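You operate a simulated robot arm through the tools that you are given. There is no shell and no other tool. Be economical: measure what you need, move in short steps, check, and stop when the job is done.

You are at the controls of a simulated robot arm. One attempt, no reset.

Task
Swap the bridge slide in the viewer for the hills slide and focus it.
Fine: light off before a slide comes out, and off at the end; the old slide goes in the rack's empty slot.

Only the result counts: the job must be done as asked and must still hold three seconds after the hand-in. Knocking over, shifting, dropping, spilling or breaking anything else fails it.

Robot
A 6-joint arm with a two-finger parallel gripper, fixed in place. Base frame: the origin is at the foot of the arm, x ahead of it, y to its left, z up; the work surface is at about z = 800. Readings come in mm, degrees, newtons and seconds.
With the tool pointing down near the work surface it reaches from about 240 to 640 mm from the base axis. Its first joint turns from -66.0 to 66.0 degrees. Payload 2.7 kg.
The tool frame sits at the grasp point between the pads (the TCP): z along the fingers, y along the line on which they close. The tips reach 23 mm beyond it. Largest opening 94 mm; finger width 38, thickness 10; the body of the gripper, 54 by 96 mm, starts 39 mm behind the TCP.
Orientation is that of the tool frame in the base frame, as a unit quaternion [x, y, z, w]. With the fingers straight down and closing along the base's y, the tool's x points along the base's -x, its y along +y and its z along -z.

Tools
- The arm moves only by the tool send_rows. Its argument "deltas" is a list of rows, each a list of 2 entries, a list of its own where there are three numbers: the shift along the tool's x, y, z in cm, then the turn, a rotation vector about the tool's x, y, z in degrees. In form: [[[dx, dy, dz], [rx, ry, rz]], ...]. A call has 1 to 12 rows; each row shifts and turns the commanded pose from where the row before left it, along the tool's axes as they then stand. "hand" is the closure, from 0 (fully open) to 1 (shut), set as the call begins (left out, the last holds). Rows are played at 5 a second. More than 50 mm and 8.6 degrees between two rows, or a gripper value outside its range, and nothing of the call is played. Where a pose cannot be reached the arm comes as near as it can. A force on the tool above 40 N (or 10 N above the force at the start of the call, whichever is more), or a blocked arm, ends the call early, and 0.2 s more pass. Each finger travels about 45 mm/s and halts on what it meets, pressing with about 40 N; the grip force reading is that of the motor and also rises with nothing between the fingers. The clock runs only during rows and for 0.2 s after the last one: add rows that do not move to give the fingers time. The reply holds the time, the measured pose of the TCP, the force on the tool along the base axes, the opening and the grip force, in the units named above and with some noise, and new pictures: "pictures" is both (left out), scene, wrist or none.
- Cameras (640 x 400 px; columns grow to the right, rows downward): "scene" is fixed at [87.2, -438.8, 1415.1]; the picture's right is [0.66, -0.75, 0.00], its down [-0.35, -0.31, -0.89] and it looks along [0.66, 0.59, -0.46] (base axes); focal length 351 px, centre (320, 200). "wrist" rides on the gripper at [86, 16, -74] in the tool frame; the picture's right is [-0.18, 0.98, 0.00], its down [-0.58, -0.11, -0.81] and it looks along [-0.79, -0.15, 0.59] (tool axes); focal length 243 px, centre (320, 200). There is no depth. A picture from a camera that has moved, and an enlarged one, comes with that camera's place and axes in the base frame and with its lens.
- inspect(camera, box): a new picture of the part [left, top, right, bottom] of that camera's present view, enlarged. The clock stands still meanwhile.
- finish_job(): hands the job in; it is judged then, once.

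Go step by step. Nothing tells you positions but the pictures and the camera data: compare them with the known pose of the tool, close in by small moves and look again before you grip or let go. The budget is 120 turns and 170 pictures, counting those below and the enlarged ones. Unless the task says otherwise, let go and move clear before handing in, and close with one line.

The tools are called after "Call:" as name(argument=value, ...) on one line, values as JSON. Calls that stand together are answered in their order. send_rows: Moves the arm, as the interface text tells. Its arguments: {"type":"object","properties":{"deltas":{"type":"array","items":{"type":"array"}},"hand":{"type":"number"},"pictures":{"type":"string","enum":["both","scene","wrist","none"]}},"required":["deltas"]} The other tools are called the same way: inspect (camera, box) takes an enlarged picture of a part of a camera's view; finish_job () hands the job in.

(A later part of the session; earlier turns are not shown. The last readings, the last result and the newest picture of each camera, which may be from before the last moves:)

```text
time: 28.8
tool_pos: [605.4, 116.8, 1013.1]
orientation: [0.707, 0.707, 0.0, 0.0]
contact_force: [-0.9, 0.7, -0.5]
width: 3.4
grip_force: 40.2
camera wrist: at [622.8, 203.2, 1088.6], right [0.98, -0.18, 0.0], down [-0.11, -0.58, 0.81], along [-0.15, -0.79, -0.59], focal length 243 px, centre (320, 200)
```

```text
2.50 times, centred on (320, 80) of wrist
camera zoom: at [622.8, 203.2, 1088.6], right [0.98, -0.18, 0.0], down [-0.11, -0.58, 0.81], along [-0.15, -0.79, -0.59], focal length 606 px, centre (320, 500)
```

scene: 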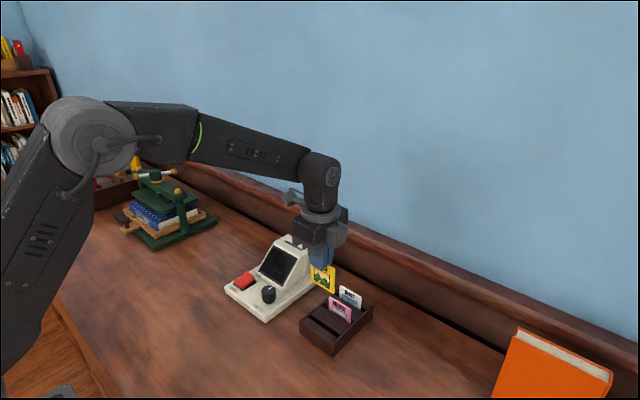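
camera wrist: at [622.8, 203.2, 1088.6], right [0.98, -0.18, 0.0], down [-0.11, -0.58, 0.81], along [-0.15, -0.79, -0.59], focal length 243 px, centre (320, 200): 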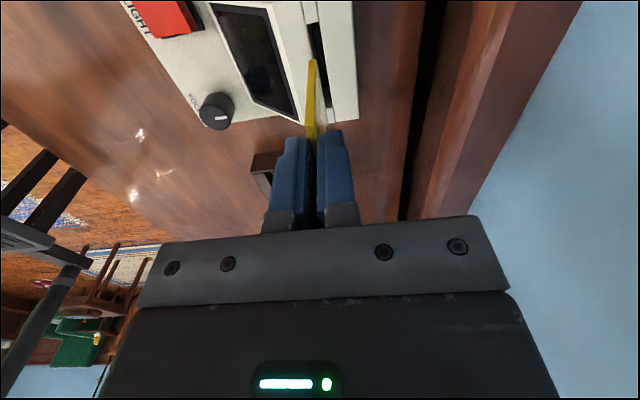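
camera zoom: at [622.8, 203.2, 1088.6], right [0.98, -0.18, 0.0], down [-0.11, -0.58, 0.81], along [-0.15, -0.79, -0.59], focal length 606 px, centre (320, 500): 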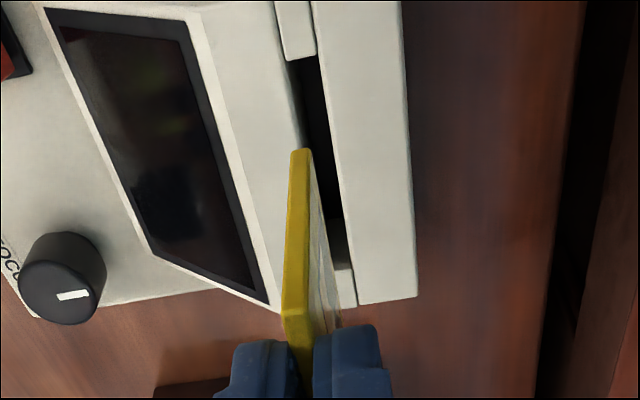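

Hills is aligned well with the slot (slot centre ≈607,112; slide ≈same). Moving +1.2 mm in x and lowering to just above the slot.

Call:
send_rows(deltas=[[[0, 0.12, 1.5], [0, 0, 0]], [[0, 0, 1.5], [0, 0, 0]], [[0, 0, 0.9], [0, 0, 0]], [[0, 0, 0], [0, 0, 0]]], pictures="none")

Call:
inspect(camera="scene", box=[260, 200, 340, 270])

Call:
inspect(camera="wrist", box=[240, 0, 400, 128])

```text
time: 29.8
tool_pos: [609.0, 118.5, 973.9]
orientation: [0.707, 0.707, 0.0, 0.0]
contact_force: [0.5, 0.4, 0.5]
width: 3.1
grip_force: 40.0
```

```text
5.71 times, centred on (300, 235) of scene
camera zoom: at [87.2, -438.8, 1415.1], right [0.66, -0.75, 0.0], down [-0.35, -0.31, -0.89], along [0.66, 0.59, -0.46], focal length 2008 px, centre (434, 0)
```

zoom: 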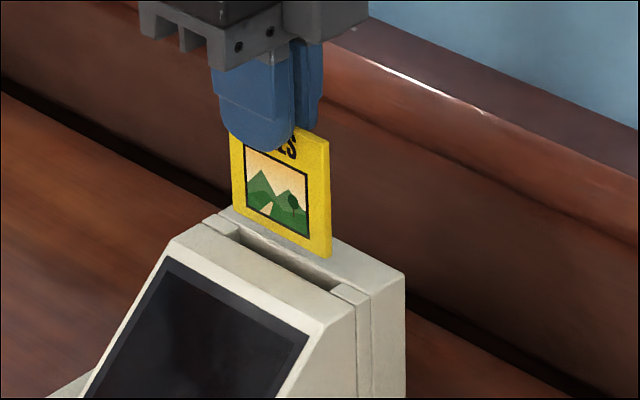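

```text
3.12 times, centred on (320, 64) of wrist
camera zoom: at [625.2, 204.2, 1048.5], right [0.98, -0.18, 0.0], down [-0.11, -0.58, 0.81], along [-0.15, -0.79, -0.59], focal length 758 px, centre (320, 625)
```

zoom: 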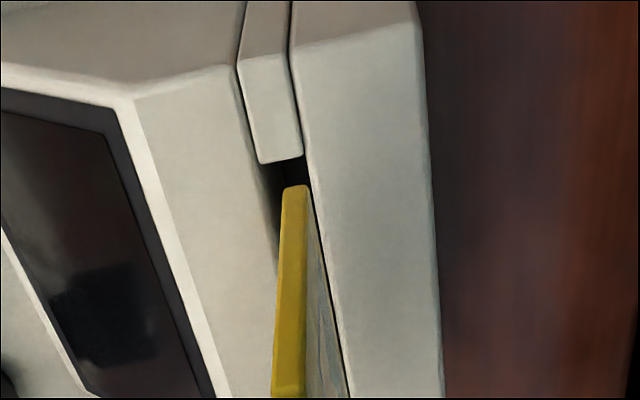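

Slide is about 1.3 mm too far in both x and y. Correcting and rechecking.

Call:
send_rows(deltas=[[[-0.14, -0.12, 0], [0, 0, 0]], [[0, 0, 0], [0, 0, 0]], [[0, 0, 0], [0, 0, 0]]], pictures="none")

Call:
inspect(camera="scene", box=[260, 200, 340, 270])

Call:
inspect(camera="wrist", box=[240, 0, 400, 128])

```text
time: 30.6
tool_pos: [608.4, 116.1, 975.4]
orientation: [0.707, 0.707, 0.0, 0.0]
contact_force: [-0.8, -0.2, 0.3]
width: 3.0
grip_force: 40.2
```

```text
5.71 times, centred on (300, 235) of scene
camera zoom: at [87.2, -438.8, 1415.1], right [0.66, -0.75, 0.0], down [-0.35, -0.31, -0.89], along [0.66, 0.59, -0.46], focal length 2008 px, centre (434, 0)
```

zoom: 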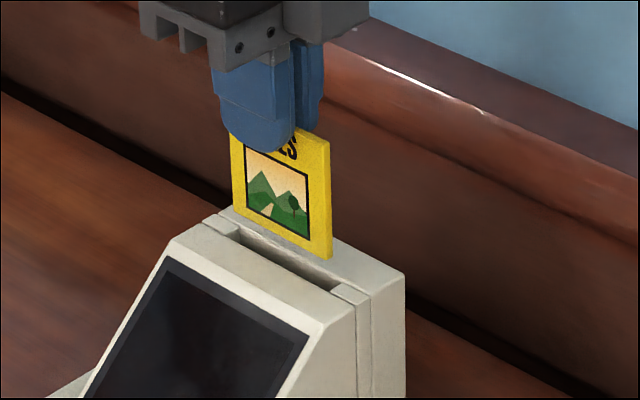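

```text
3.12 times, centred on (320, 64) of wrist
camera zoom: at [623.7, 202.3, 1049.5], right [0.98, -0.18, 0.0], down [-0.11, -0.58, 0.81], along [-0.15, -0.79, -0.59], focal length 758 px, centre (320, 625)
```

zoom: 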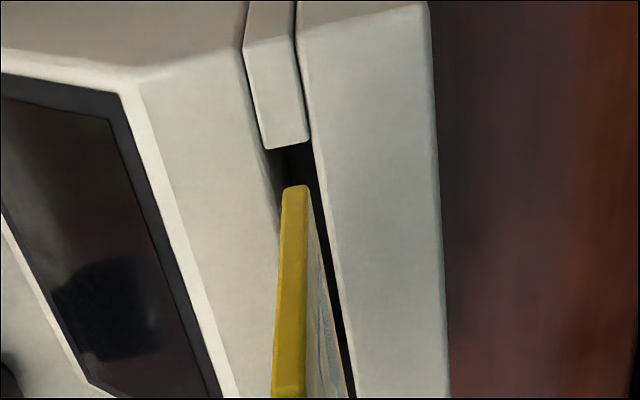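

Now centred in both directions. Lowering slowly into the slot.

Call:
send_rows(deltas=[[[0, 0, 0.6], [0, 0, 0]], [[0, 0, 0.6], [0, 0, 0]], [[0, 0, 0.6], [0, 0, 0]], [[0, 0, 0.6], [0, 0, 0]], [[0, 0, 0], [0, 0, 0]]], pictures="none")

Call:
inspect(camera="scene", box=[260, 200, 340, 270])

Call:
inspect(camera="wrist", box=[240, 0, 400, 128])

```text
time: 31.8
tool_pos: [609.2, 117.3, 952.5]
orientation: [0.707, 0.707, 0.001, 0.0]
contact_force: [-1.3, 0.2, 1.2]
width: 3.1
grip_force: 40.3
```

```text
5.71 times, centred on (300, 235) of scene
camera zoom: at [87.2, -438.8, 1415.1], right [0.66, -0.75, 0.0], down [-0.35, -0.31, -0.89], along [0.66, 0.59, -0.46], focal length 2008 px, centre (434, 0)
```

zoom: 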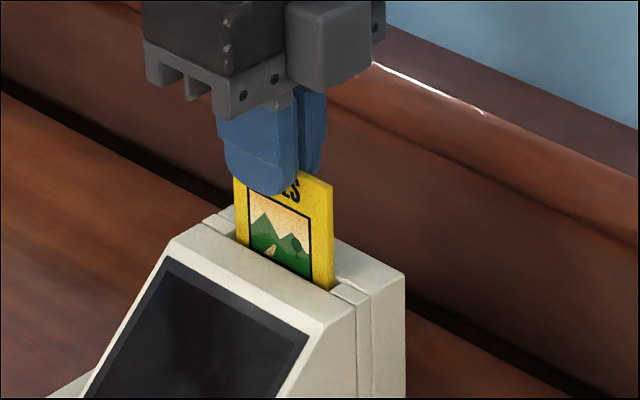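

```text
3.12 times, centred on (320, 64) of wrist
camera zoom: at [624.8, 202.5, 1026.6], right [0.98, -0.18, 0.0], down [-0.11, -0.58, 0.81], along [-0.15, -0.79, -0.59], focal length 758 px, centre (320, 625)
```

zoom: 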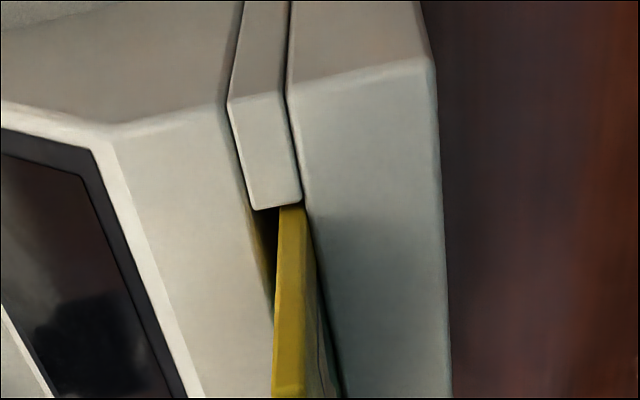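

It has entered, slightly close to the slot's back and left; nudging 1 mm and continuing down.

Call:
send_rows(deltas=[[[-0.06, -0.12, 0], [0, 0, 0]], [[0, 0, 0.6], [0, 0, 0]], [[0, 0, 0.6], [0, 0, 0]], [[0, 0, 0.6], [0, 0, 0]], [[0, 0, 0.3], [0, 0, 0]], [[0, 0, 0], [0, 0, 0]]], pictures="none")

Call:
inspect(camera="scene", box=[260, 200, 340, 270])

```text
time: 33.2
tool_pos: [606.7, 115.8, 930.7]
orientation: [0.707, 0.707, 0.0, 0.0]
contact_force: [0.1, 0.1, -1.1]
width: 3.1
grip_force: 39.8
```

```text
5.71 times, centred on (300, 235) of scene
camera zoom: at [87.2, -438.8, 1415.1], right [0.66, -0.75, 0.0], down [-0.35, -0.31, -0.89], along [0.66, 0.59, -0.46], focal length 2008 px, centre (434, 0)
```

zoom: 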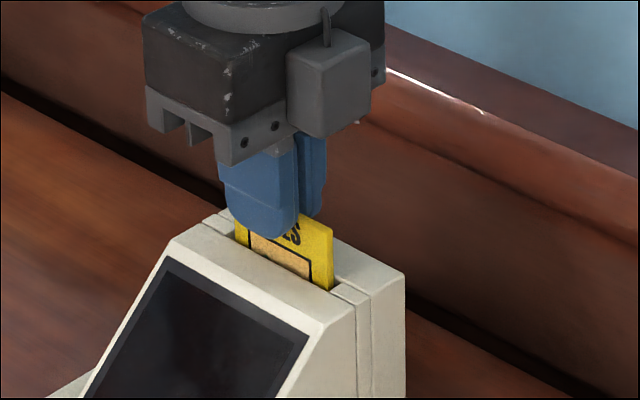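

About 2–4 mm left. Stepping down by millimetres to contact.

Call:
send_rows(deltas=[[[0, 0, 0.1], [0, 0, 0]], [[0, 0, 0.1], [0, 0, 0]], [[0, 0, 0.1], [0, 0, 0]], [[0, 0, 0], [0, 0, 0]]], pictures="none")

Call:
inspect(camera="scene", box=[260, 200, 340, 270])

```text
time: 34.2
tool_pos: [606.6, 115.5, 927.2]
orientation: [0.707, 0.707, 0.001, 0.001]
contact_force: [-0.7, 0.8, 3.4]
width: 3.2
grip_force: 40.0
```

```text
5.71 times, centred on (300, 235) of scene
camera zoom: at [87.1, -438.8, 1415.1], right [0.66, -0.75, 0.0], down [-0.35, -0.31, -0.89], along [0.66, 0.59, -0.46], focal length 2008 px, centre (434, 0)
```

zoom: 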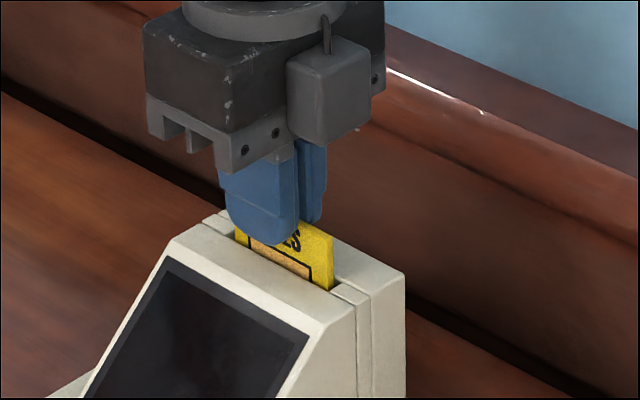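

Light contact at z≈927, where I expected the seat; same height as bridge was. Releasing and rising.

Call:
send_rows(deltas=[[[0, 0, 0], [0, 0, 0]], [[0, 0, 0], [0, 0, 0]], [[0, 0, 0], [0, 0, 0]], [[0, 0, 0], [0, 0, 0]]], hand=0.7, pictures="none")

Call:
send_rows(deltas=[[[0, 0, -1], [0, 0, 0]], [[0, 0, -3], [0, 0, 0]], [[0, 0, -4], [0, 0, 0]], [[0, 0, 0], [0, 0, 0]]], pictures="none")

Call:
inspect(camera="scene", box=[210, 220, 330, 330])

Call:
inspect(camera="wrist", box=[220, 0, 420, 160])

```text
time: 35.2
tool_pos: [606.4, 115.4, 926.8]
orientation: [0.707, 0.707, 0.001, 0.0]
contact_force: [-0.4, -0.3, -0.2]
width: 28.5
grip_force: 0.1
```

```text
time: 36.2
tool_pos: [603.2, 112.1, 1005.8]
orientation: [0.707, 0.707, 0.0, 0.001]
contact_force: [0.3, -1.0, -0.2]
width: 28.3
grip_force: 0.1
```

```text
3.64 times, centred on (270, 275) of scene
camera zoom: at [87.2, -438.8, 1415.1], right [0.66, -0.75, 0.0], down [-0.35, -0.31, -0.89], along [0.66, 0.59, -0.46], focal length 1278 px, centre (502, -73)
```

zoom: 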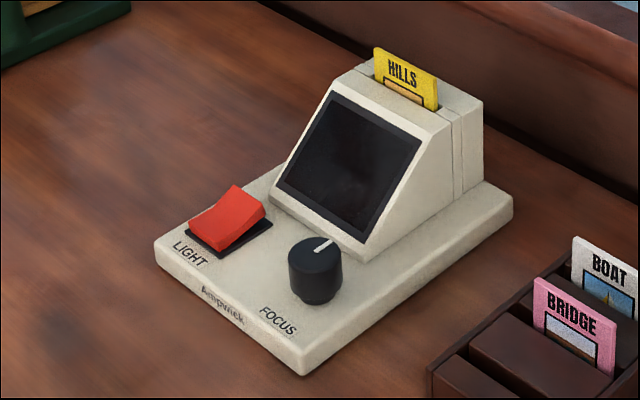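

```text
2.50 times, centred on (320, 80) of wrist
camera zoom: at [619.7, 198.2, 1081.9], right [0.98, -0.18, 0.0], down [-0.11, -0.58, 0.81], along [-0.15, -0.79, -0.59], focal length 606 px, centre (320, 500)
```

zoom: 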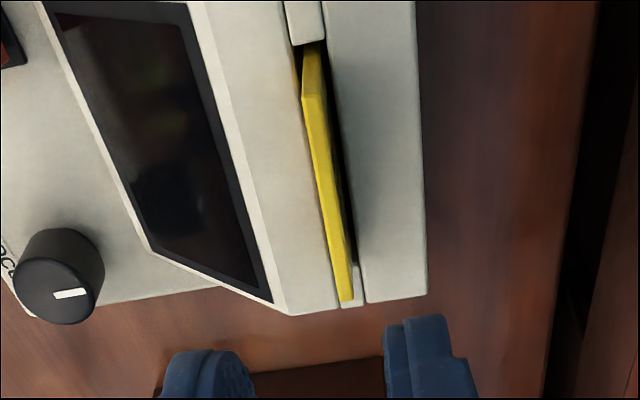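

Hills is seated like bridge was, with bridge in the middle slot. Now turning the light on by pressing the rocker's back half; moving over it.

Call:
send_rows(deltas=[[[1, -2.5, 0], [0, 0, 0]], [[1, -2.5, 0], [0, 0, 0]], [[1, -2.5, 0], [0, 0, 0]], [[1, -2.5, 0], [0, 0, 0]], [[0.8, -1.35, 0], [0, 0, 0]], [[0, 0, 3], [0, 0, 0]], [[0, 0, 4], [0, 0, 0]], [[0, 0, 3.5], [0, 0, 0]], [[0, 0, 0], [0, 0, 0]]], hand=1, pictures="wrist")

Call:
inspect(camera="scene", box=[210, 220, 330, 330])

```text
time: 38.2
tool_pos: [493.3, 164.9, 901.7]
orientation: [0.707, 0.707, 0.0, 0.0]
contact_force: [0.3, 0.1, 0.2]
width: 0.0
grip_force: 40.1
camera wrist: at [509.7, 250.9, 975.4], right [0.98, -0.18, 0.0], down [-0.11, -0.58, 0.81], along [-0.15, -0.79, -0.59], focal length 243 px, centre (320, 200)
```

wrist: 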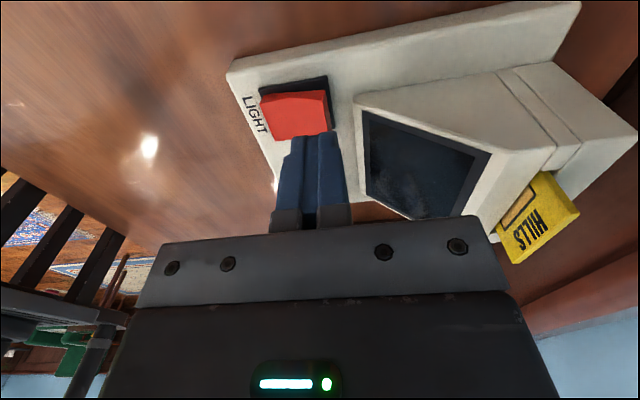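

```text
3.64 times, centred on (270, 275) of scene
camera zoom: at [87.2, -438.8, 1415.1], right [0.66, -0.75, 0.0], down [-0.35, -0.31, -0.89], along [0.66, 0.59, -0.46], focal length 1278 px, centre (502, -73)
```

zoom: 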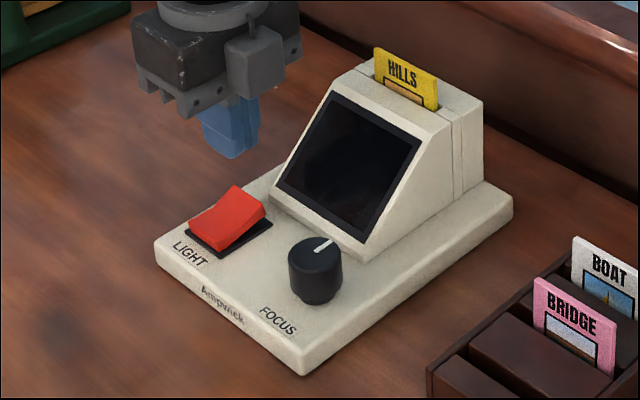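

Aligned with the back half. Pressing.

Call:
send_rows(deltas=[[[0, 0, 2.0], [0, 0, 0]], [[0, 0, 1.5], [0, 0, 0]], [[0, 0, 0.4], [0, 0, 0]], [[0, 0, 0.3], [0, 0, 0]], [[0, 0, 0.2], [0, 0, 0]], [[0, 0, 0], [0, 0, 0]]], pictures="none")

Call:
inspect(camera="scene", box=[210, 220, 330, 330])

```text
time: 39.6
tool_pos: [491.9, 163.9, 858.2]
orientation: [0.707, 0.707, 0.0, 0.0]
contact_force: [-2.1, -2.0, 2.4]
width: 0.1
grip_force: 40.4
```

```text
3.64 times, centred on (270, 275) of scene
camera zoom: at [87.1, -438.9, 1415.1], right [0.66, -0.75, 0.0], down [-0.35, -0.31, -0.89], along [0.66, 0.59, -0.46], focal length 1278 px, centre (502, -73)
```

zoom: 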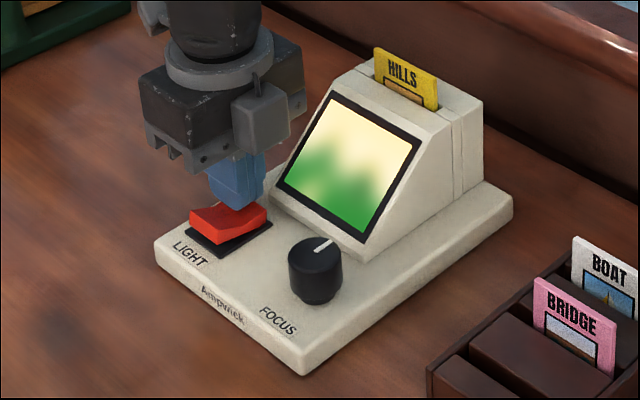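

Light on; the hills image is blurred. Rising, turning the hand back to neutral and moving above the focus knob.

Call:
send_rows(deltas=[[[0, 0, -4], [0, 0, 0]], [[0, 0, -4.5], [0, 0, 0]], [[0, 0, -2], [0, 0, 0]], [[-3, -0.3, 0], [0, 0, 0]], [[-3, -0.3, 0], [0, 0, 0]], [[-2.9, -0.4, 0], [0, 0, 0]], [[0, 0, 0], [0, 0, 0]]], hand=0.4, pictures="none")

Call:
send_rows(deltas=[[[0, 0, 0], [0, 0, -8.2]], [[0, 0, 0], [0, 0, -8.2]], [[0, 0, 0], [0, 0, -8.2]], [[0, 0, 0], [0, 0, -8.2]], [[0, 0, 0], [0, 0, -8.2]], [[0, 0, 0], [0, 0, -8.2]], [[0, 0, 0], [0, 0, -8.2]], [[0, 0, 0], [0, 0, -8.2]], [[0, 0, 0], [0, 0, -8.2]], [[0, 0, 0], [0, 0, -8.2]], [[0, 0, 0], [0, 0, -8]], [[0, 0, 0], [0, 0, 0]]], pictures="both")

Call:
inspect(camera="scene", box=[210, 220, 330, 330])

```text
time: 41.2
tool_pos: [481.5, 73.9, 963.1]
orientation: [0.707, 0.707, -0.001, 0.0]
contact_force: [-0.6, -0.2, 0.0]
width: 56.3
grip_force: 0.1
```

```text
time: 43.8
tool_pos: [483.5, 75.1, 964.1]
orientation: [-0.001, 1.0, 0.0, 0.0]
contact_force: [1.0, -0.4, -0.3]
width: 56.4
grip_force: 0.1
camera wrist: at [395.6, 90.8, 1037.6], right [0.18, 0.98, 0.0], down [0.58, -0.11, 0.81], along [0.79, -0.15, -0.59], focal length 243 px, centre (320, 200)
```

scene: 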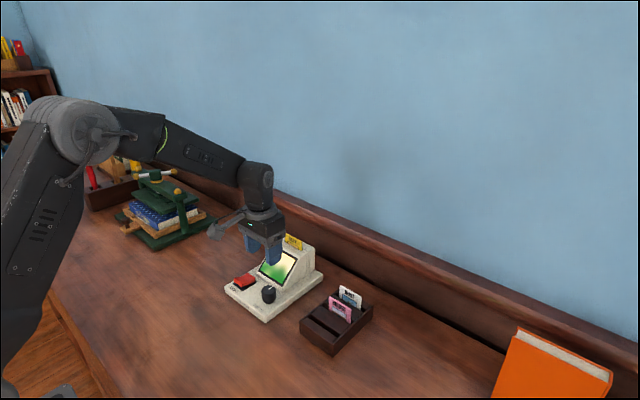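
wrist: 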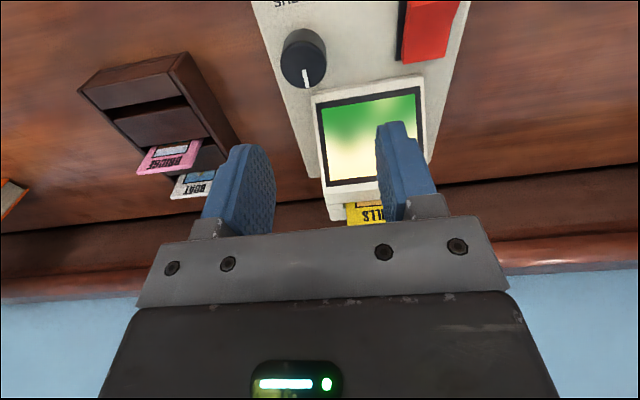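

```text
3.64 times, centred on (270, 275) of scene
camera zoom: at [87.2, -438.8, 1415.1], right [0.66, -0.75, 0.0], down [-0.35, -0.31, -0.89], along [0.66, 0.59, -0.46], focal length 1278 px, centre (502, -73)
```

zoom: 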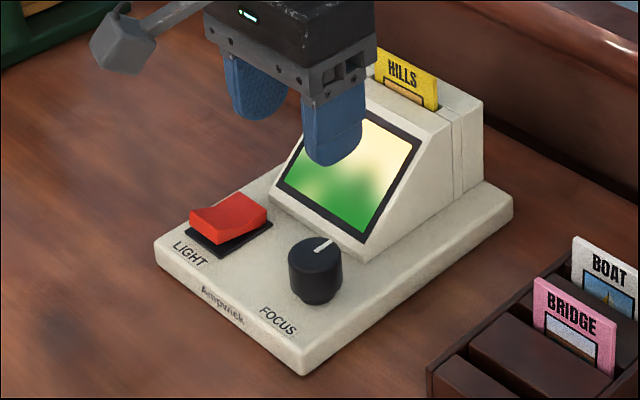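

The wrist view places the knob nearer (478,63). Moving over it and lowering partway for a check.

Call:
send_rows(deltas=[[[0.5, -1.2, 0], [0, 0, 0]], [[0, 0, 3], [0, 0, 0]], [[0, 0, 3], [0, 0, 0]], [[0, 0, 0], [0, 0, 0]]], pictures="wrist")

Call:
inspect(camera="scene", box=[210, 220, 330, 330])

Call:
inspect(camera="wrist", box=[220, 20, 420, 180])

```text
time: 44.8
tool_pos: [479.7, 64.0, 904.7]
orientation: [0.0, 1.0, 0.001, 0.0]
contact_force: [0.9, -0.1, 0.5]
width: 56.4
grip_force: 0.1
camera wrist: at [393.6, 78.8, 978.7], right [0.18, 0.98, 0.0], down [0.58, -0.11, 0.81], along [0.79, -0.15, -0.59], focal length 243 px, centre (320, 200)
```

wrist: 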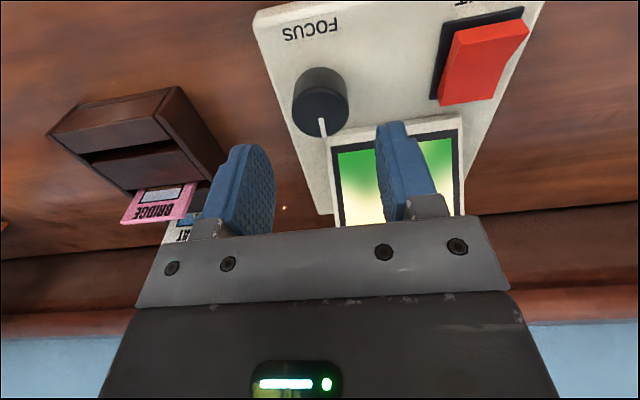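

```text
3.64 times, centred on (270, 275) of scene
camera zoom: at [87.2, -438.8, 1415.1], right [0.66, -0.75, 0.0], down [-0.35, -0.31, -0.89], along [0.66, 0.59, -0.46], focal length 1278 px, centre (502, -73)
```

zoom: 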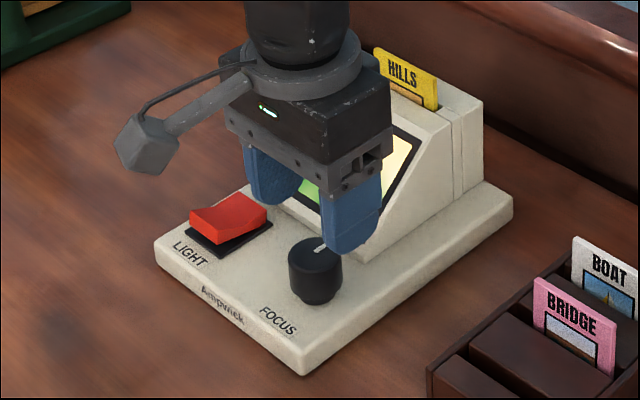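

```text
2.50 times, centred on (320, 100) of wrist
camera zoom: at [393.6, 78.8, 978.7], right [0.18, 0.98, 0.0], down [0.58, -0.11, 0.81], along [0.79, -0.15, -0.59], focal length 606 px, centre (320, 450)
```

zoom: 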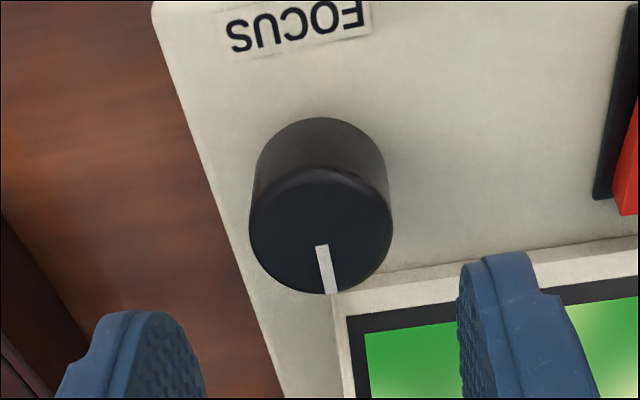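

Knob top centre ≈(476.7,63), radius ≈17. Small correction and lowering around the knob.

Call:
send_rows(deltas=[[[0.28, -0.1, 0], [0, 0, 0]], [[0, 0, 2], [0, 0, 0]], [[0, 0, 1.5], [0, 0, 0]], [[0, 0, 1.2], [0, 0, 0]], [[0, 0, 0], [0, 0, 0]]], pictures="wrist")

Call:
inspect(camera="scene", box=[210, 220, 330, 330])

Call:
inspect(camera="wrist", box=[220, 60, 420, 220])

```text
time: 46.0
tool_pos: [476.3, 62.1, 854.6]
orientation: [-0.001, 1.0, 0.0, 0.0]
contact_force: [-0.1, 0.0, -0.7]
width: 56.2
grip_force: 0.1
camera wrist: at [388.9, 78.0, 929.2], right [0.18, 0.98, 0.0], down [0.58, -0.11, 0.81], along [0.79, -0.15, -0.59], focal length 243 px, centre (320, 200)
```

wrist: 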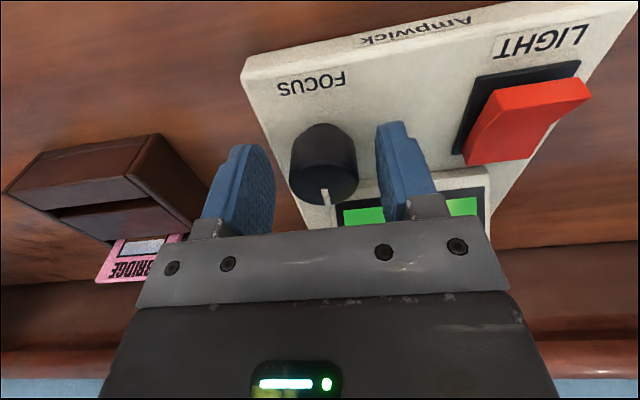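

```text
3.64 times, centred on (270, 275) of scene
camera zoom: at [87.2, -438.8, 1415.1], right [0.66, -0.75, 0.0], down [-0.35, -0.31, -0.89], along [0.66, 0.59, -0.46], focal length 1278 px, centre (502, -73)
```

zoom: 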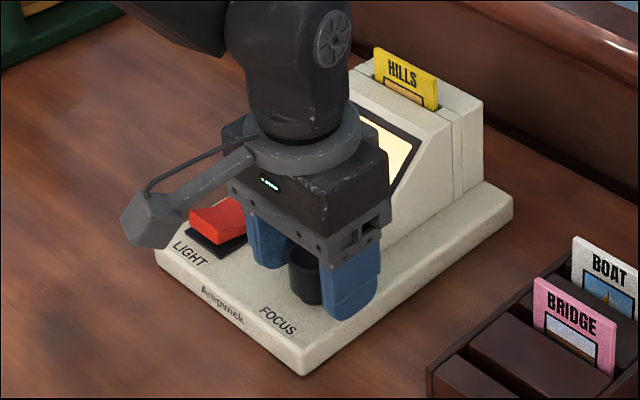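

```text
2.50 times, centred on (320, 140) of wrist
camera zoom: at [388.9, 78.0, 929.2], right [0.18, 0.98, 0.0], down [0.58, -0.11, 0.81], along [0.79, -0.15, -0.59], focal length 606 px, centre (320, 350)
```

zoom: 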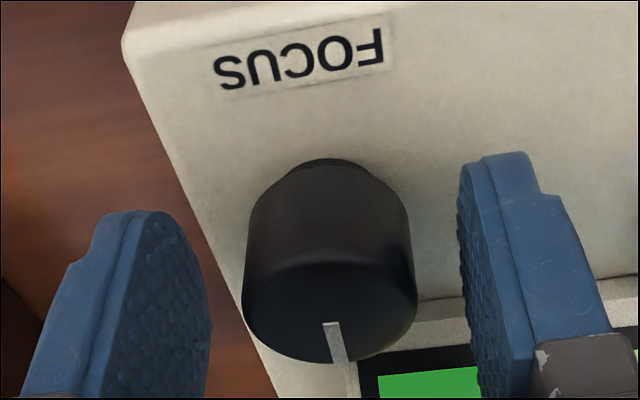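

Knob sits well between the fingers. Centring 2 mm and closing.

Call:
send_rows(deltas=[[[-0.2, 0.05, 0], [0, 0, 0]], [[0, 0, 0], [0, 0, 0]], [[0, 0, 0], [0, 0, 0]], [[0, 0, 0], [0, 0, 0]], [[0, 0, 0], [0, 0, 0]]], hand=1, pictures="wrist")

Call:
inspect(camera="wrist", box=[320, 140, 520, 260])

Call:
inspect(camera="scene", box=[240, 230, 320, 300])

```text
time: 47.2
tool_pos: [476.4, 62.4, 853.6]
orientation: [0.0, 1.0, 0.0, 0.0]
contact_force: [-1.1, 8.7, 0.2]
width: 33.6
grip_force: 40.1
camera wrist: at [390.1, 78.1, 929.5], right [0.18, 0.98, 0.0], down [0.58, -0.11, 0.81], along [0.79, -0.15, -0.59], focal length 243 px, centre (320, 200)
```

wrist: 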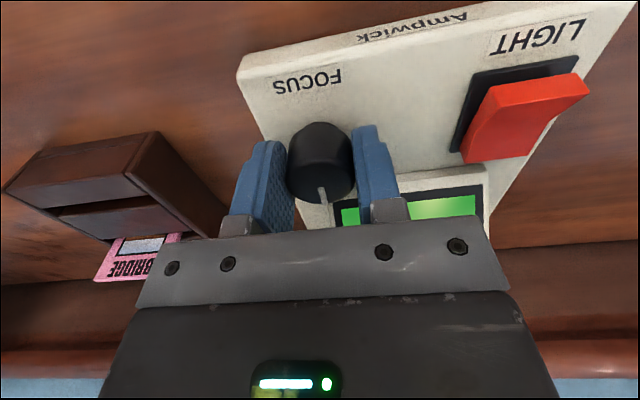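

```text
3.20 times, centred on (420, 200) of wrist
camera zoom: at [390.1, 78.1, 929.5], right [0.18, 0.98, 0.0], down [0.58, -0.11, 0.81], along [0.79, -0.15, -0.59], focal length 776 px, centre (0, 200)
```

zoom: 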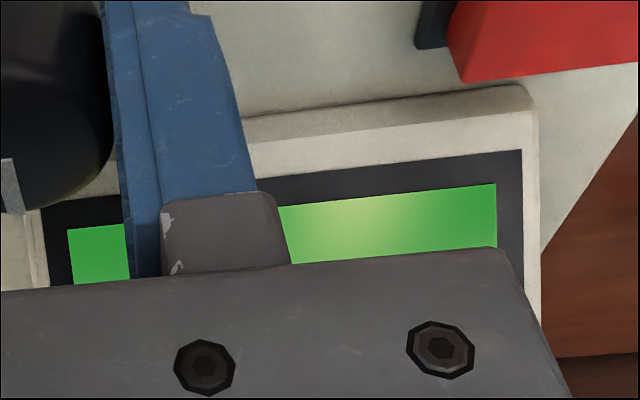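

```text
5.71 times, centred on (280, 265) of scene
camera zoom: at [87.2, -438.6, 1415.2], right [0.66, -0.75, 0.0], down [-0.35, -0.31, -0.89], along [0.66, 0.59, -0.46], focal length 2008 px, centre (549, -171)
```

zoom: 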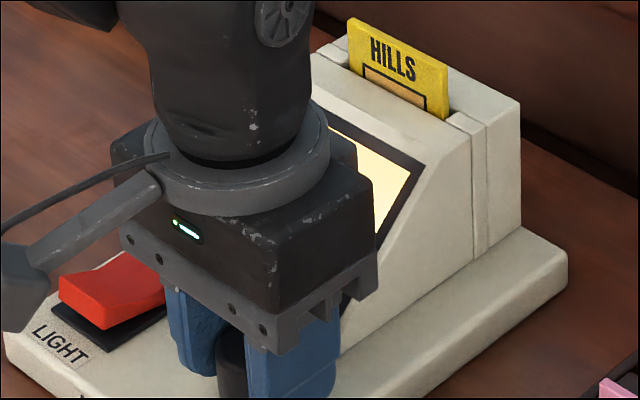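

Knob gripped (33.6 mm). Turning it +24° and looking at the screen strip.

Call:
send_rows(deltas=[[[0, 0.05, 0], [0, 0, 8]], [[0, 0, 0], [0, 0, 8]], [[0, 0, 0], [0, 0, 8]], [[0, 0, 0], [0, 0, 0]]], pictures="wrist")

Call:
inspect(camera="wrist", box=[320, 120, 560, 270])

Call:
inspect(camera="scene", box=[240, 230, 320, 300])

```text
time: 48.2
tool_pos: [476.6, 62.0, 855.2]
orientation: [0.209, 0.978, 0.0, -0.002]
contact_force: [3.5, 3.7, 0.1]
width: 33.4
grip_force: 39.9
camera wrist: at [404.4, 111.9, 929.8], right [0.57, 0.82, 0.0], down [0.49, -0.34, 0.81], along [0.66, -0.46, -0.59], focal length 243 px, centre (320, 200)
```

wrist: 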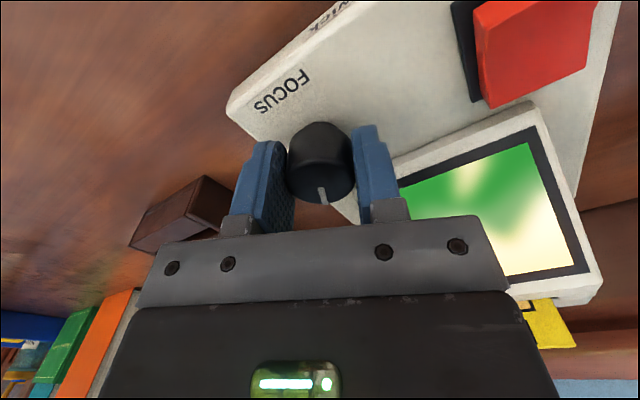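

```text
2.67 times, centred on (440, 195) of wrist
camera zoom: at [404.4, 111.9, 929.8], right [0.57, 0.82, 0.0], down [0.49, -0.34, 0.81], along [0.66, -0.46, -0.59], focal length 647 px, centre (0, 213)
```

zoom: 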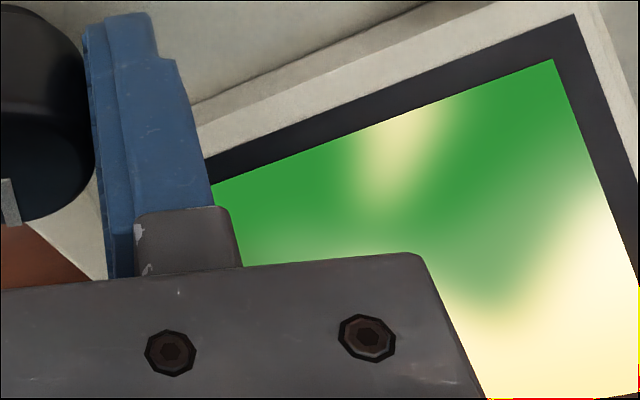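

```text
5.71 times, centred on (280, 265) of scene
camera zoom: at [87.5, -438.8, 1415.1], right [0.66, -0.75, 0.0], down [-0.35, -0.31, -0.89], along [0.66, 0.59, -0.46], focal length 2008 px, centre (549, -171)
```

zoom: 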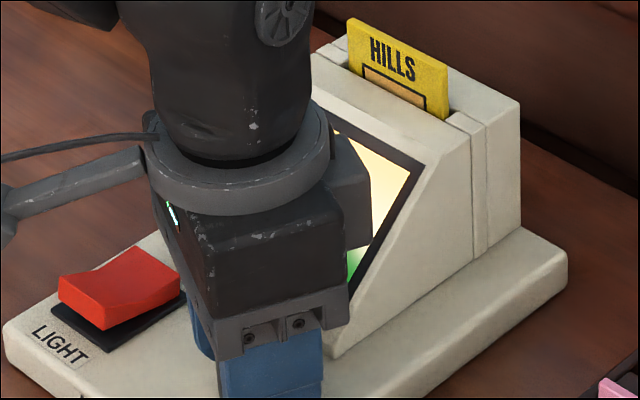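

The knob follows and the screen is well visible from here. Turning +16° more to compare sharpness.

Call:
send_rows(deltas=[[[0, 0, 0], [0, 0, 8]], [[0, 0, 0], [0, 0, 8]], [[0, 0, 0], [0, 0, 0]]], pictures="none")

Call:
inspect(camera="wrist", box=[360, 80, 640, 255])

```text
time: 49.0
tool_pos: [476.2, 61.5, 856.9]
orientation: [0.343, 0.939, -0.002, -0.002]
contact_force: [1.8, 1.0, 1.3]
width: 33.4
grip_force: 40.6
```

```text
2.29 times, centred on (500, 168) of wrist
camera zoom: at [420.5, 129.2, 930.6], right [0.77, 0.63, 0.0], down [0.38, -0.46, 0.81], along [0.51, -0.62, -0.59], focal length 555 px, centre (-91, 274)
```

zoom: 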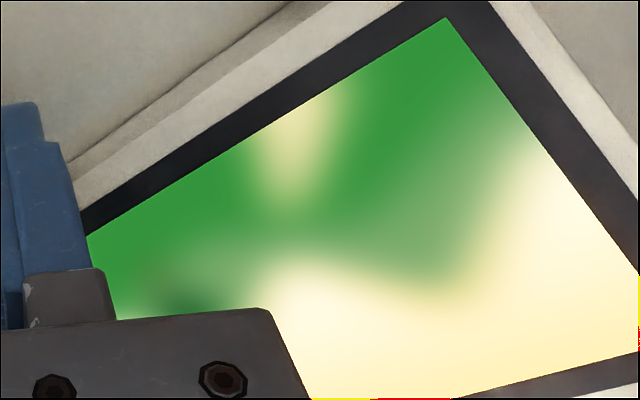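

Still blurred; possibly slightly better. Another +16°.

Call:
send_rows(deltas=[[[0, 0, 0], [0, 0, 8]], [[0, 0, 0], [0, 0, 8]], [[0, 0, 0], [0, 0, 0]]], pictures="none")

Call:
inspect(camera="wrist", box=[360, 40, 640, 215])

Call:
inspect(camera="scene", box=[240, 230, 320, 300])

```text
time: 49.8
tool_pos: [476.4, 61.5, 857.4]
orientation: [0.47, 0.883, 0.0, 0.0]
contact_force: [1.5, 1.6, 0.3]
width: 33.4
grip_force: 39.9
```

```text
2.29 times, centred on (500, 128) of wrist
camera zoom: at [441.5, 141.8, 931.1], right [0.92, 0.4, 0.0], down [0.23, -0.54, 0.81], along [0.32, -0.74, -0.59], focal length 555 px, centre (-91, 366)
```

zoom: 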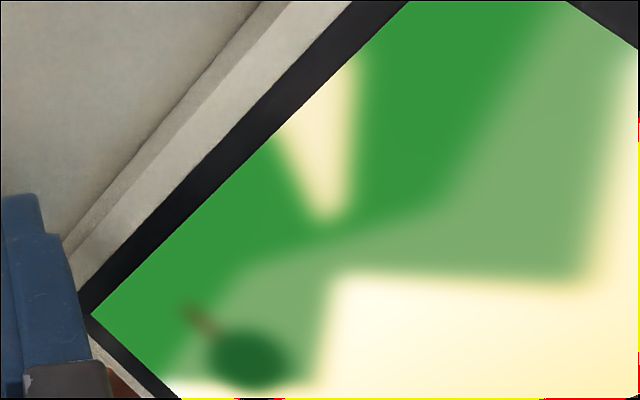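

```text
5.71 times, centred on (280, 265) of scene
camera zoom: at [87.5, -438.8, 1415.1], right [0.66, -0.75, 0.0], down [-0.35, -0.31, -0.89], along [0.66, 0.59, -0.46], focal length 2008 px, centre (549, -171)
```

zoom: 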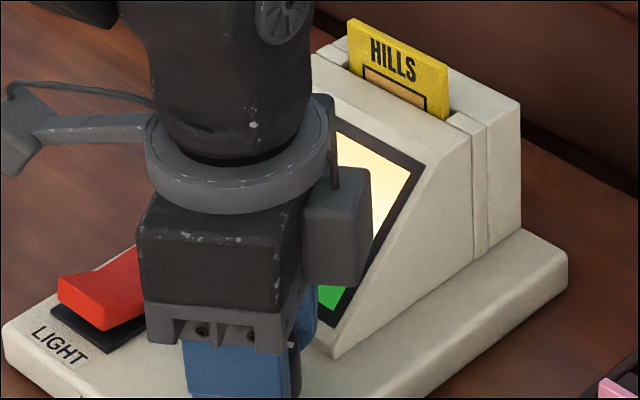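

Clearly sharpening. Another +6°.

Call:
send_rows(deltas=[[[0, 0, 0], [0, 0, 6]], [[0, 0, 0], [0, 0, 0]]], pictures="none")

Call:
inspect(camera="wrist", box=[360, 40, 640, 215])

```text
time: 50.4
tool_pos: [476.0, 63.0, 857.0]
orientation: [0.516, 0.857, -0.001, 0.0]
contact_force: [-4.6, -3.3, -0.4]
width: 33.8
grip_force: 39.9
```

```text
2.29 times, centred on (500, 128) of wrist
camera zoom: at [450.1, 145.5, 931.2], right [0.95, 0.3, 0.0], down [0.18, -0.56, 0.81], along [0.24, -0.77, -0.59], focal length 555 px, centre (-91, 366)
```

zoom: 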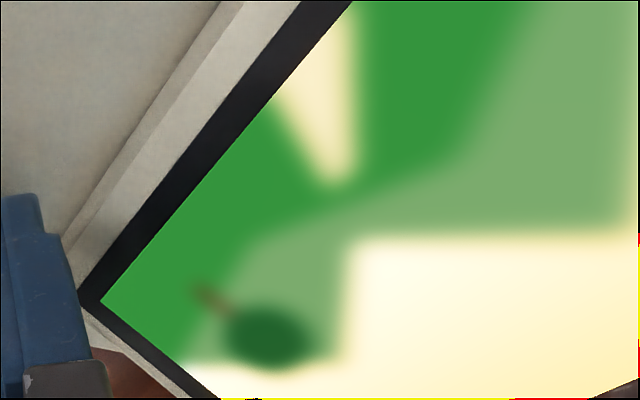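

About as sharp as the previous step, so the peak may lie between. Going back 3°.

Call:
send_rows(deltas=[[[0, 0, 0], [0, 0, -3]], [[0, 0, 0], [0, 0, 0]], [[0, 0, 0], [0, 0, 0]]], pictures="none")

Call:
inspect(camera="wrist", box=[360, 40, 640, 215])

```text
time: 51.2
tool_pos: [475.6, 62.7, 855.5]
orientation: [0.493, 0.87, -0.001, -0.001]
contact_force: [-3.6, -2.6, 0.2]
width: 33.7
grip_force: 40.6
```

```text
2.29 times, centred on (500, 128) of wrist
camera zoom: at [445.5, 144.3, 931.1], right [0.94, 0.35, 0.0], down [0.21, -0.55, 0.81], along [0.28, -0.76, -0.59], focal length 555 px, centre (-91, 366)
```

zoom: 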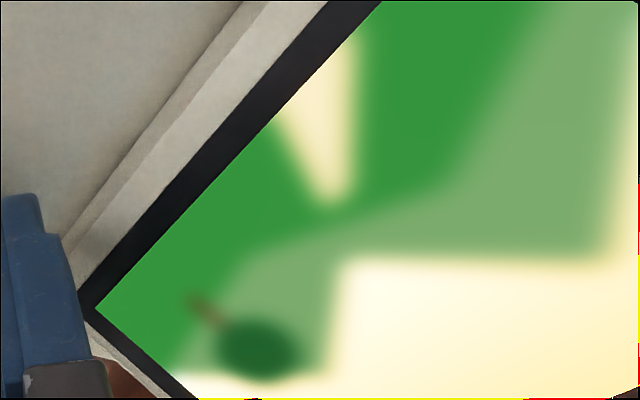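

The blur looks the same over this range (apparently stepped), so I go further: +9°.

Call:
send_rows(deltas=[[[0, 0, 0], [0, 0, 5]], [[0, 0, 0], [0, 0, 4]], [[0, 0, 0], [0, 0, 0]], [[0, 0, 0], [0, 0, 0]]], pictures="none")

Call:
inspect(camera="wrist", box=[360, 40, 640, 215])

```text
time: 52.2
tool_pos: [476.3, 62.5, 855.8]
orientation: [0.559, 0.829, 0.0, 0.0]
contact_force: [-3.1, -2.1, 0.0]
width: 33.6
grip_force: 40.0
```

```text
2.29 times, centred on (500, 128) of wrist
camera zoom: at [458.9, 148.4, 931.0], right [0.98, 0.2, 0.0], down [0.12, -0.58, 0.81], along [0.16, -0.79, -0.59], focal length 555 px, centre (-91, 366)
```

zoom: 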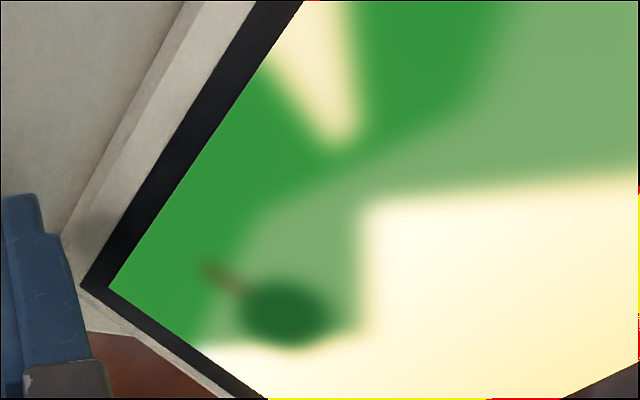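

Same level still. +10° more.

Call:
send_rows(deltas=[[[0, 0, 0], [0, 0, 5]], [[0, 0, 0], [0, 0, 5]], [[0, 0, 0], [0, 0, 0]], [[0, 0, 0], [0, 0, 0]]], pictures="none")

Call:
inspect(camera="wrist", box=[360, 0, 640, 175])

```text
time: 53.2
tool_pos: [475.5, 63.5, 857.2]
orientation: [0.63, 0.777, 0.0, 0.001]
contact_force: [3.2, 1.2, 0.1]
width: 33.4
grip_force: 40.3
```

```text
2.29 times, centred on (500, 88) of wrist
camera zoom: at [474.0, 150.2, 931.1], right [1.0, 0.02, 0.0], down [0.01, -0.59, 0.81], along [0.02, -0.81, -0.59], focal length 555 px, centre (-91, 457)
```

zoom: 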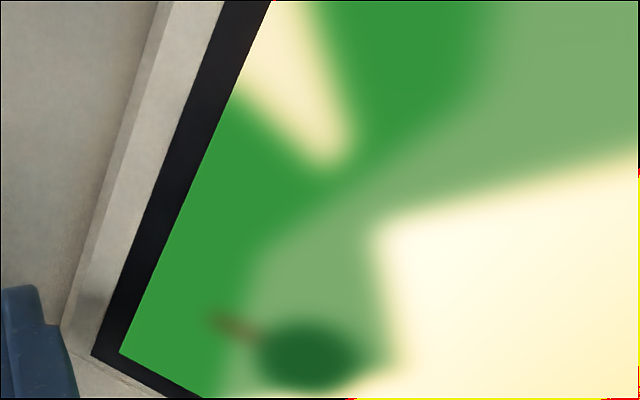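

Same level again. Checking that the knob pointer is still turning with the fingers.

Call:
send_rows(deltas=[[[0, 0, 0], [0, 0, 6]], [[0, 0, 0], [0, 0, 6]], [[0, 0, 0], [0, 0, 0]], [[0, 0, 0], [0, 0, 0]]], pictures="wrist")

Call:
inspect(camera="wrist", box=[360, 0, 640, 175])

Call:
inspect(camera="scene", box=[210, 220, 330, 330])

```text
time: 54.2
tool_pos: [475.7, 63.2, 855.7]
orientation: [0.707, 0.708, -0.001, 0.001]
contact_force: [2.2, 0.7, -0.5]
width: 33.6
grip_force: 39.7
camera wrist: at [492.3, 148.7, 931.1], right [0.98, -0.18, 0.0], down [-0.11, -0.58, 0.81], along [-0.15, -0.79, -0.59], focal length 243 px, centre (320, 200)
```

wrist: 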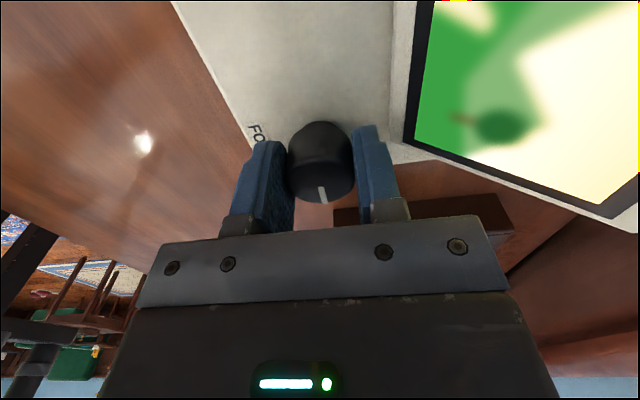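

```text
2.29 times, centred on (500, 88) of wrist
camera zoom: at [492.3, 148.7, 931.1], right [0.98, -0.18, 0.0], down [-0.11, -0.58, 0.81], along [-0.15, -0.79, -0.59], focal length 555 px, centre (-91, 457)
```

zoom: 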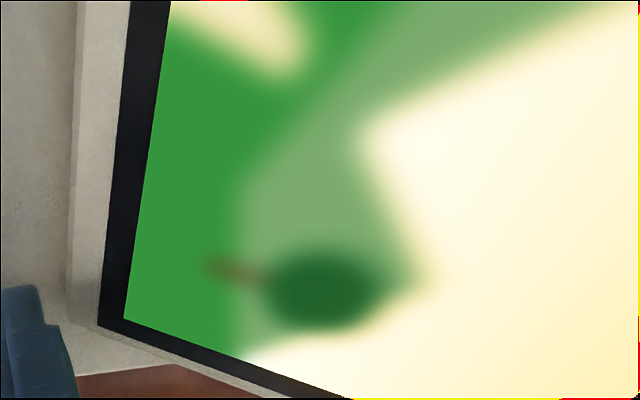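

```text
3.64 times, centred on (270, 275) of scene
camera zoom: at [87.5, -438.8, 1415.1], right [0.66, -0.75, 0.0], down [-0.35, -0.31, -0.89], along [0.66, 0.59, -0.46], focal length 1278 px, centre (502, -73)
```

zoom: 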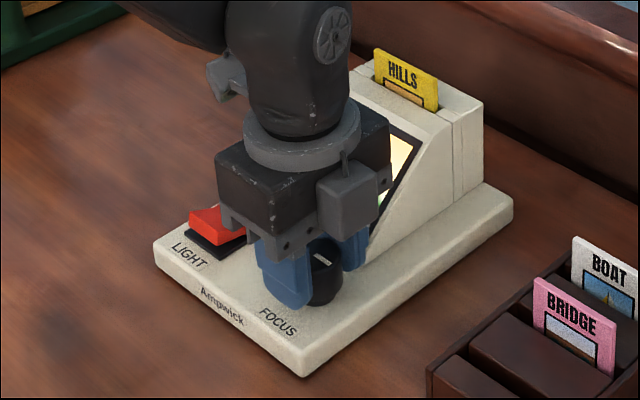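

The knob has turned 90° and the blur seems constant since 56°, so the levels are stepped; the next, sharper level should be further on. Continuing +16°.

Call:
send_rows(deltas=[[[0, 0, 0], [0, 0, 8]], [[0, 0, 0], [0, 0, 8]], [[0, 0, 0], [0, 0, 0]], [[0, 0, 0], [0, 0, 0]]], pictures="wrist")

Call:
inspect(camera="wrist", box=[400, 0, 640, 200])

```text
time: 55.2
tool_pos: [475.9, 62.7, 855.7]
orientation: [0.799, 0.601, 0.0, -0.001]
contact_force: [3.3, 2.9, 0.2]
width: 33.6
grip_force: 40.0
camera wrist: at [515.2, 140.8, 930.9], right [0.89, -0.45, 0.0], down [-0.27, -0.53, 0.81], along [-0.36, -0.72, -0.59], focal length 243 px, centre (320, 200)
```

wrist: 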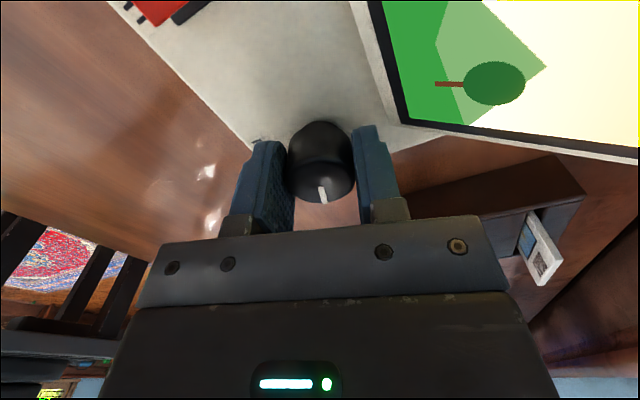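

```text
2.00 times, centred on (520, 100) of wrist
camera zoom: at [515.2, 140.8, 930.9], right [0.89, -0.45, 0.0], down [-0.27, -0.53, 0.81], along [-0.36, -0.72, -0.59], focal length 485 px, centre (-80, 400)
```

zoom: 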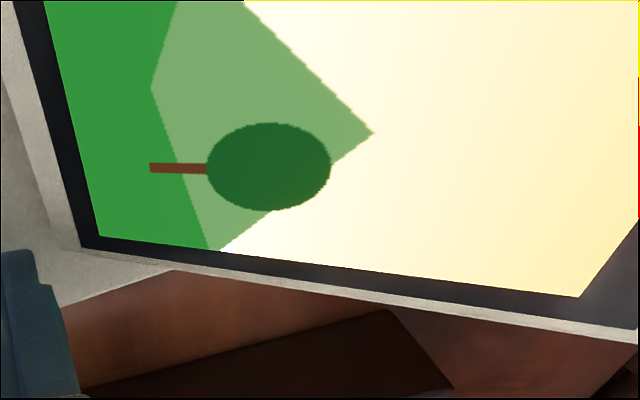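

Pin-sharp now. Going +5° to check the band so I sit well inside it.

Call:
send_rows(deltas=[[[0, 0, 0], [0, 0, 5]], [[0, 0, 0], [0, 0, 0]], [[0, 0, 0], [0, 0, 0]]], pictures="none")

Call:
inspect(camera="wrist", box=[400, 0, 640, 200])

```text
time: 56.0
tool_pos: [475.9, 62.2, 856.6]
orientation: [0.824, 0.567, 0.0, 0.0]
contact_force: [1.8, 1.9, 0.6]
width: 33.3
grip_force: 40.2
```

```text
2.00 times, centred on (520, 100) of wrist
camera zoom: at [522.2, 136.6, 930.6], right [0.85, -0.52, 0.0], down [-0.31, -0.5, 0.81], along [-0.42, -0.69, -0.59], focal length 485 px, centre (-80, 400)
```

zoom: 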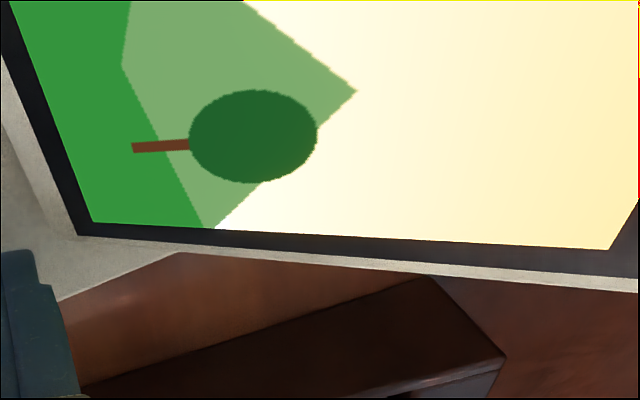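

Still sharp at 111°. One more +5° probe.

Call:
send_rows(deltas=[[[0, 0, 0], [0, 0, 5]], [[0, 0, 0], [0, 0, 0]], [[0, 0, 0], [0, 0, 0]]], pictures="none")

Call:
inspect(camera="wrist", box=[400, 0, 640, 200])

```text
time: 56.8
tool_pos: [475.9, 62.1, 857.2]
orientation: [0.848, 0.53, 0.0, 0.001]
contact_force: [3.3, 2.5, -0.1]
width: 33.5
grip_force: 39.6
```

```text
2.00 times, centred on (520, 100) of wrist
camera zoom: at [528.6, 132.3, 930.5], right [0.8, -0.6, 0.0], down [-0.35, -0.47, 0.81], along [-0.48, -0.65, -0.59], focal length 485 px, centre (-80, 400)
```

zoom: 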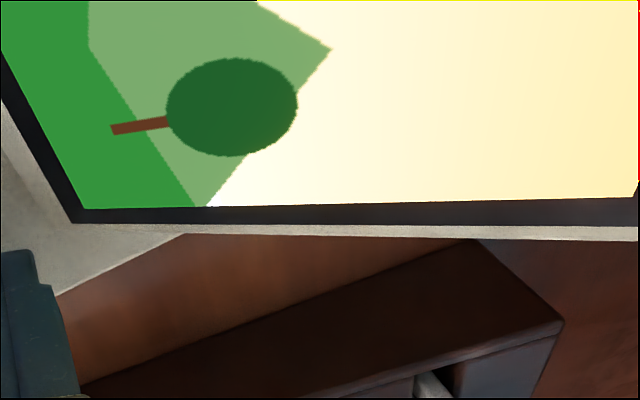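

Still sharp; probing +8° for the upper edge of the band.

Call:
send_rows(deltas=[[[0, 0, 0], [0, 0, 8]], [[0, 0, 0], [0, 0, 0]], [[0, 0, 0], [0, 0, 0]]], pictures="none")

Call:
inspect(camera="wrist", box=[400, 0, 640, 200])

```text
time: 57.6
tool_pos: [475.4, 62.2, 856.0]
orientation: [0.883, 0.47, 0.0, 0.0]
contact_force: [3.3, 2.2, -0.8]
width: 33.2
grip_force: 39.6
```

```text
2.00 times, centred on (520, 100) of wrist
camera zoom: at [537.7, 124.3, 930.5], right [0.71, -0.7, 0.0], down [-0.42, -0.42, 0.81], along [-0.57, -0.57, -0.59], focal length 485 px, centre (-80, 400)
```

zoom: 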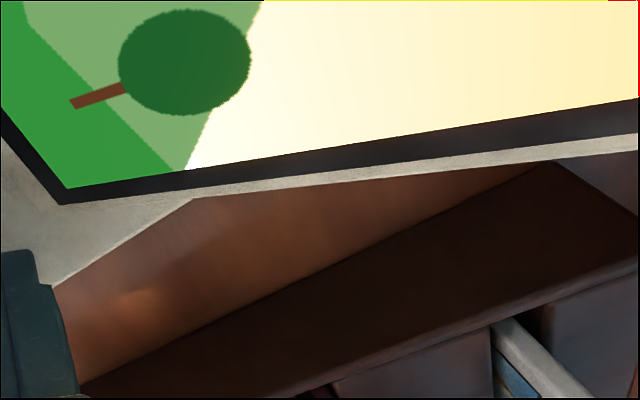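

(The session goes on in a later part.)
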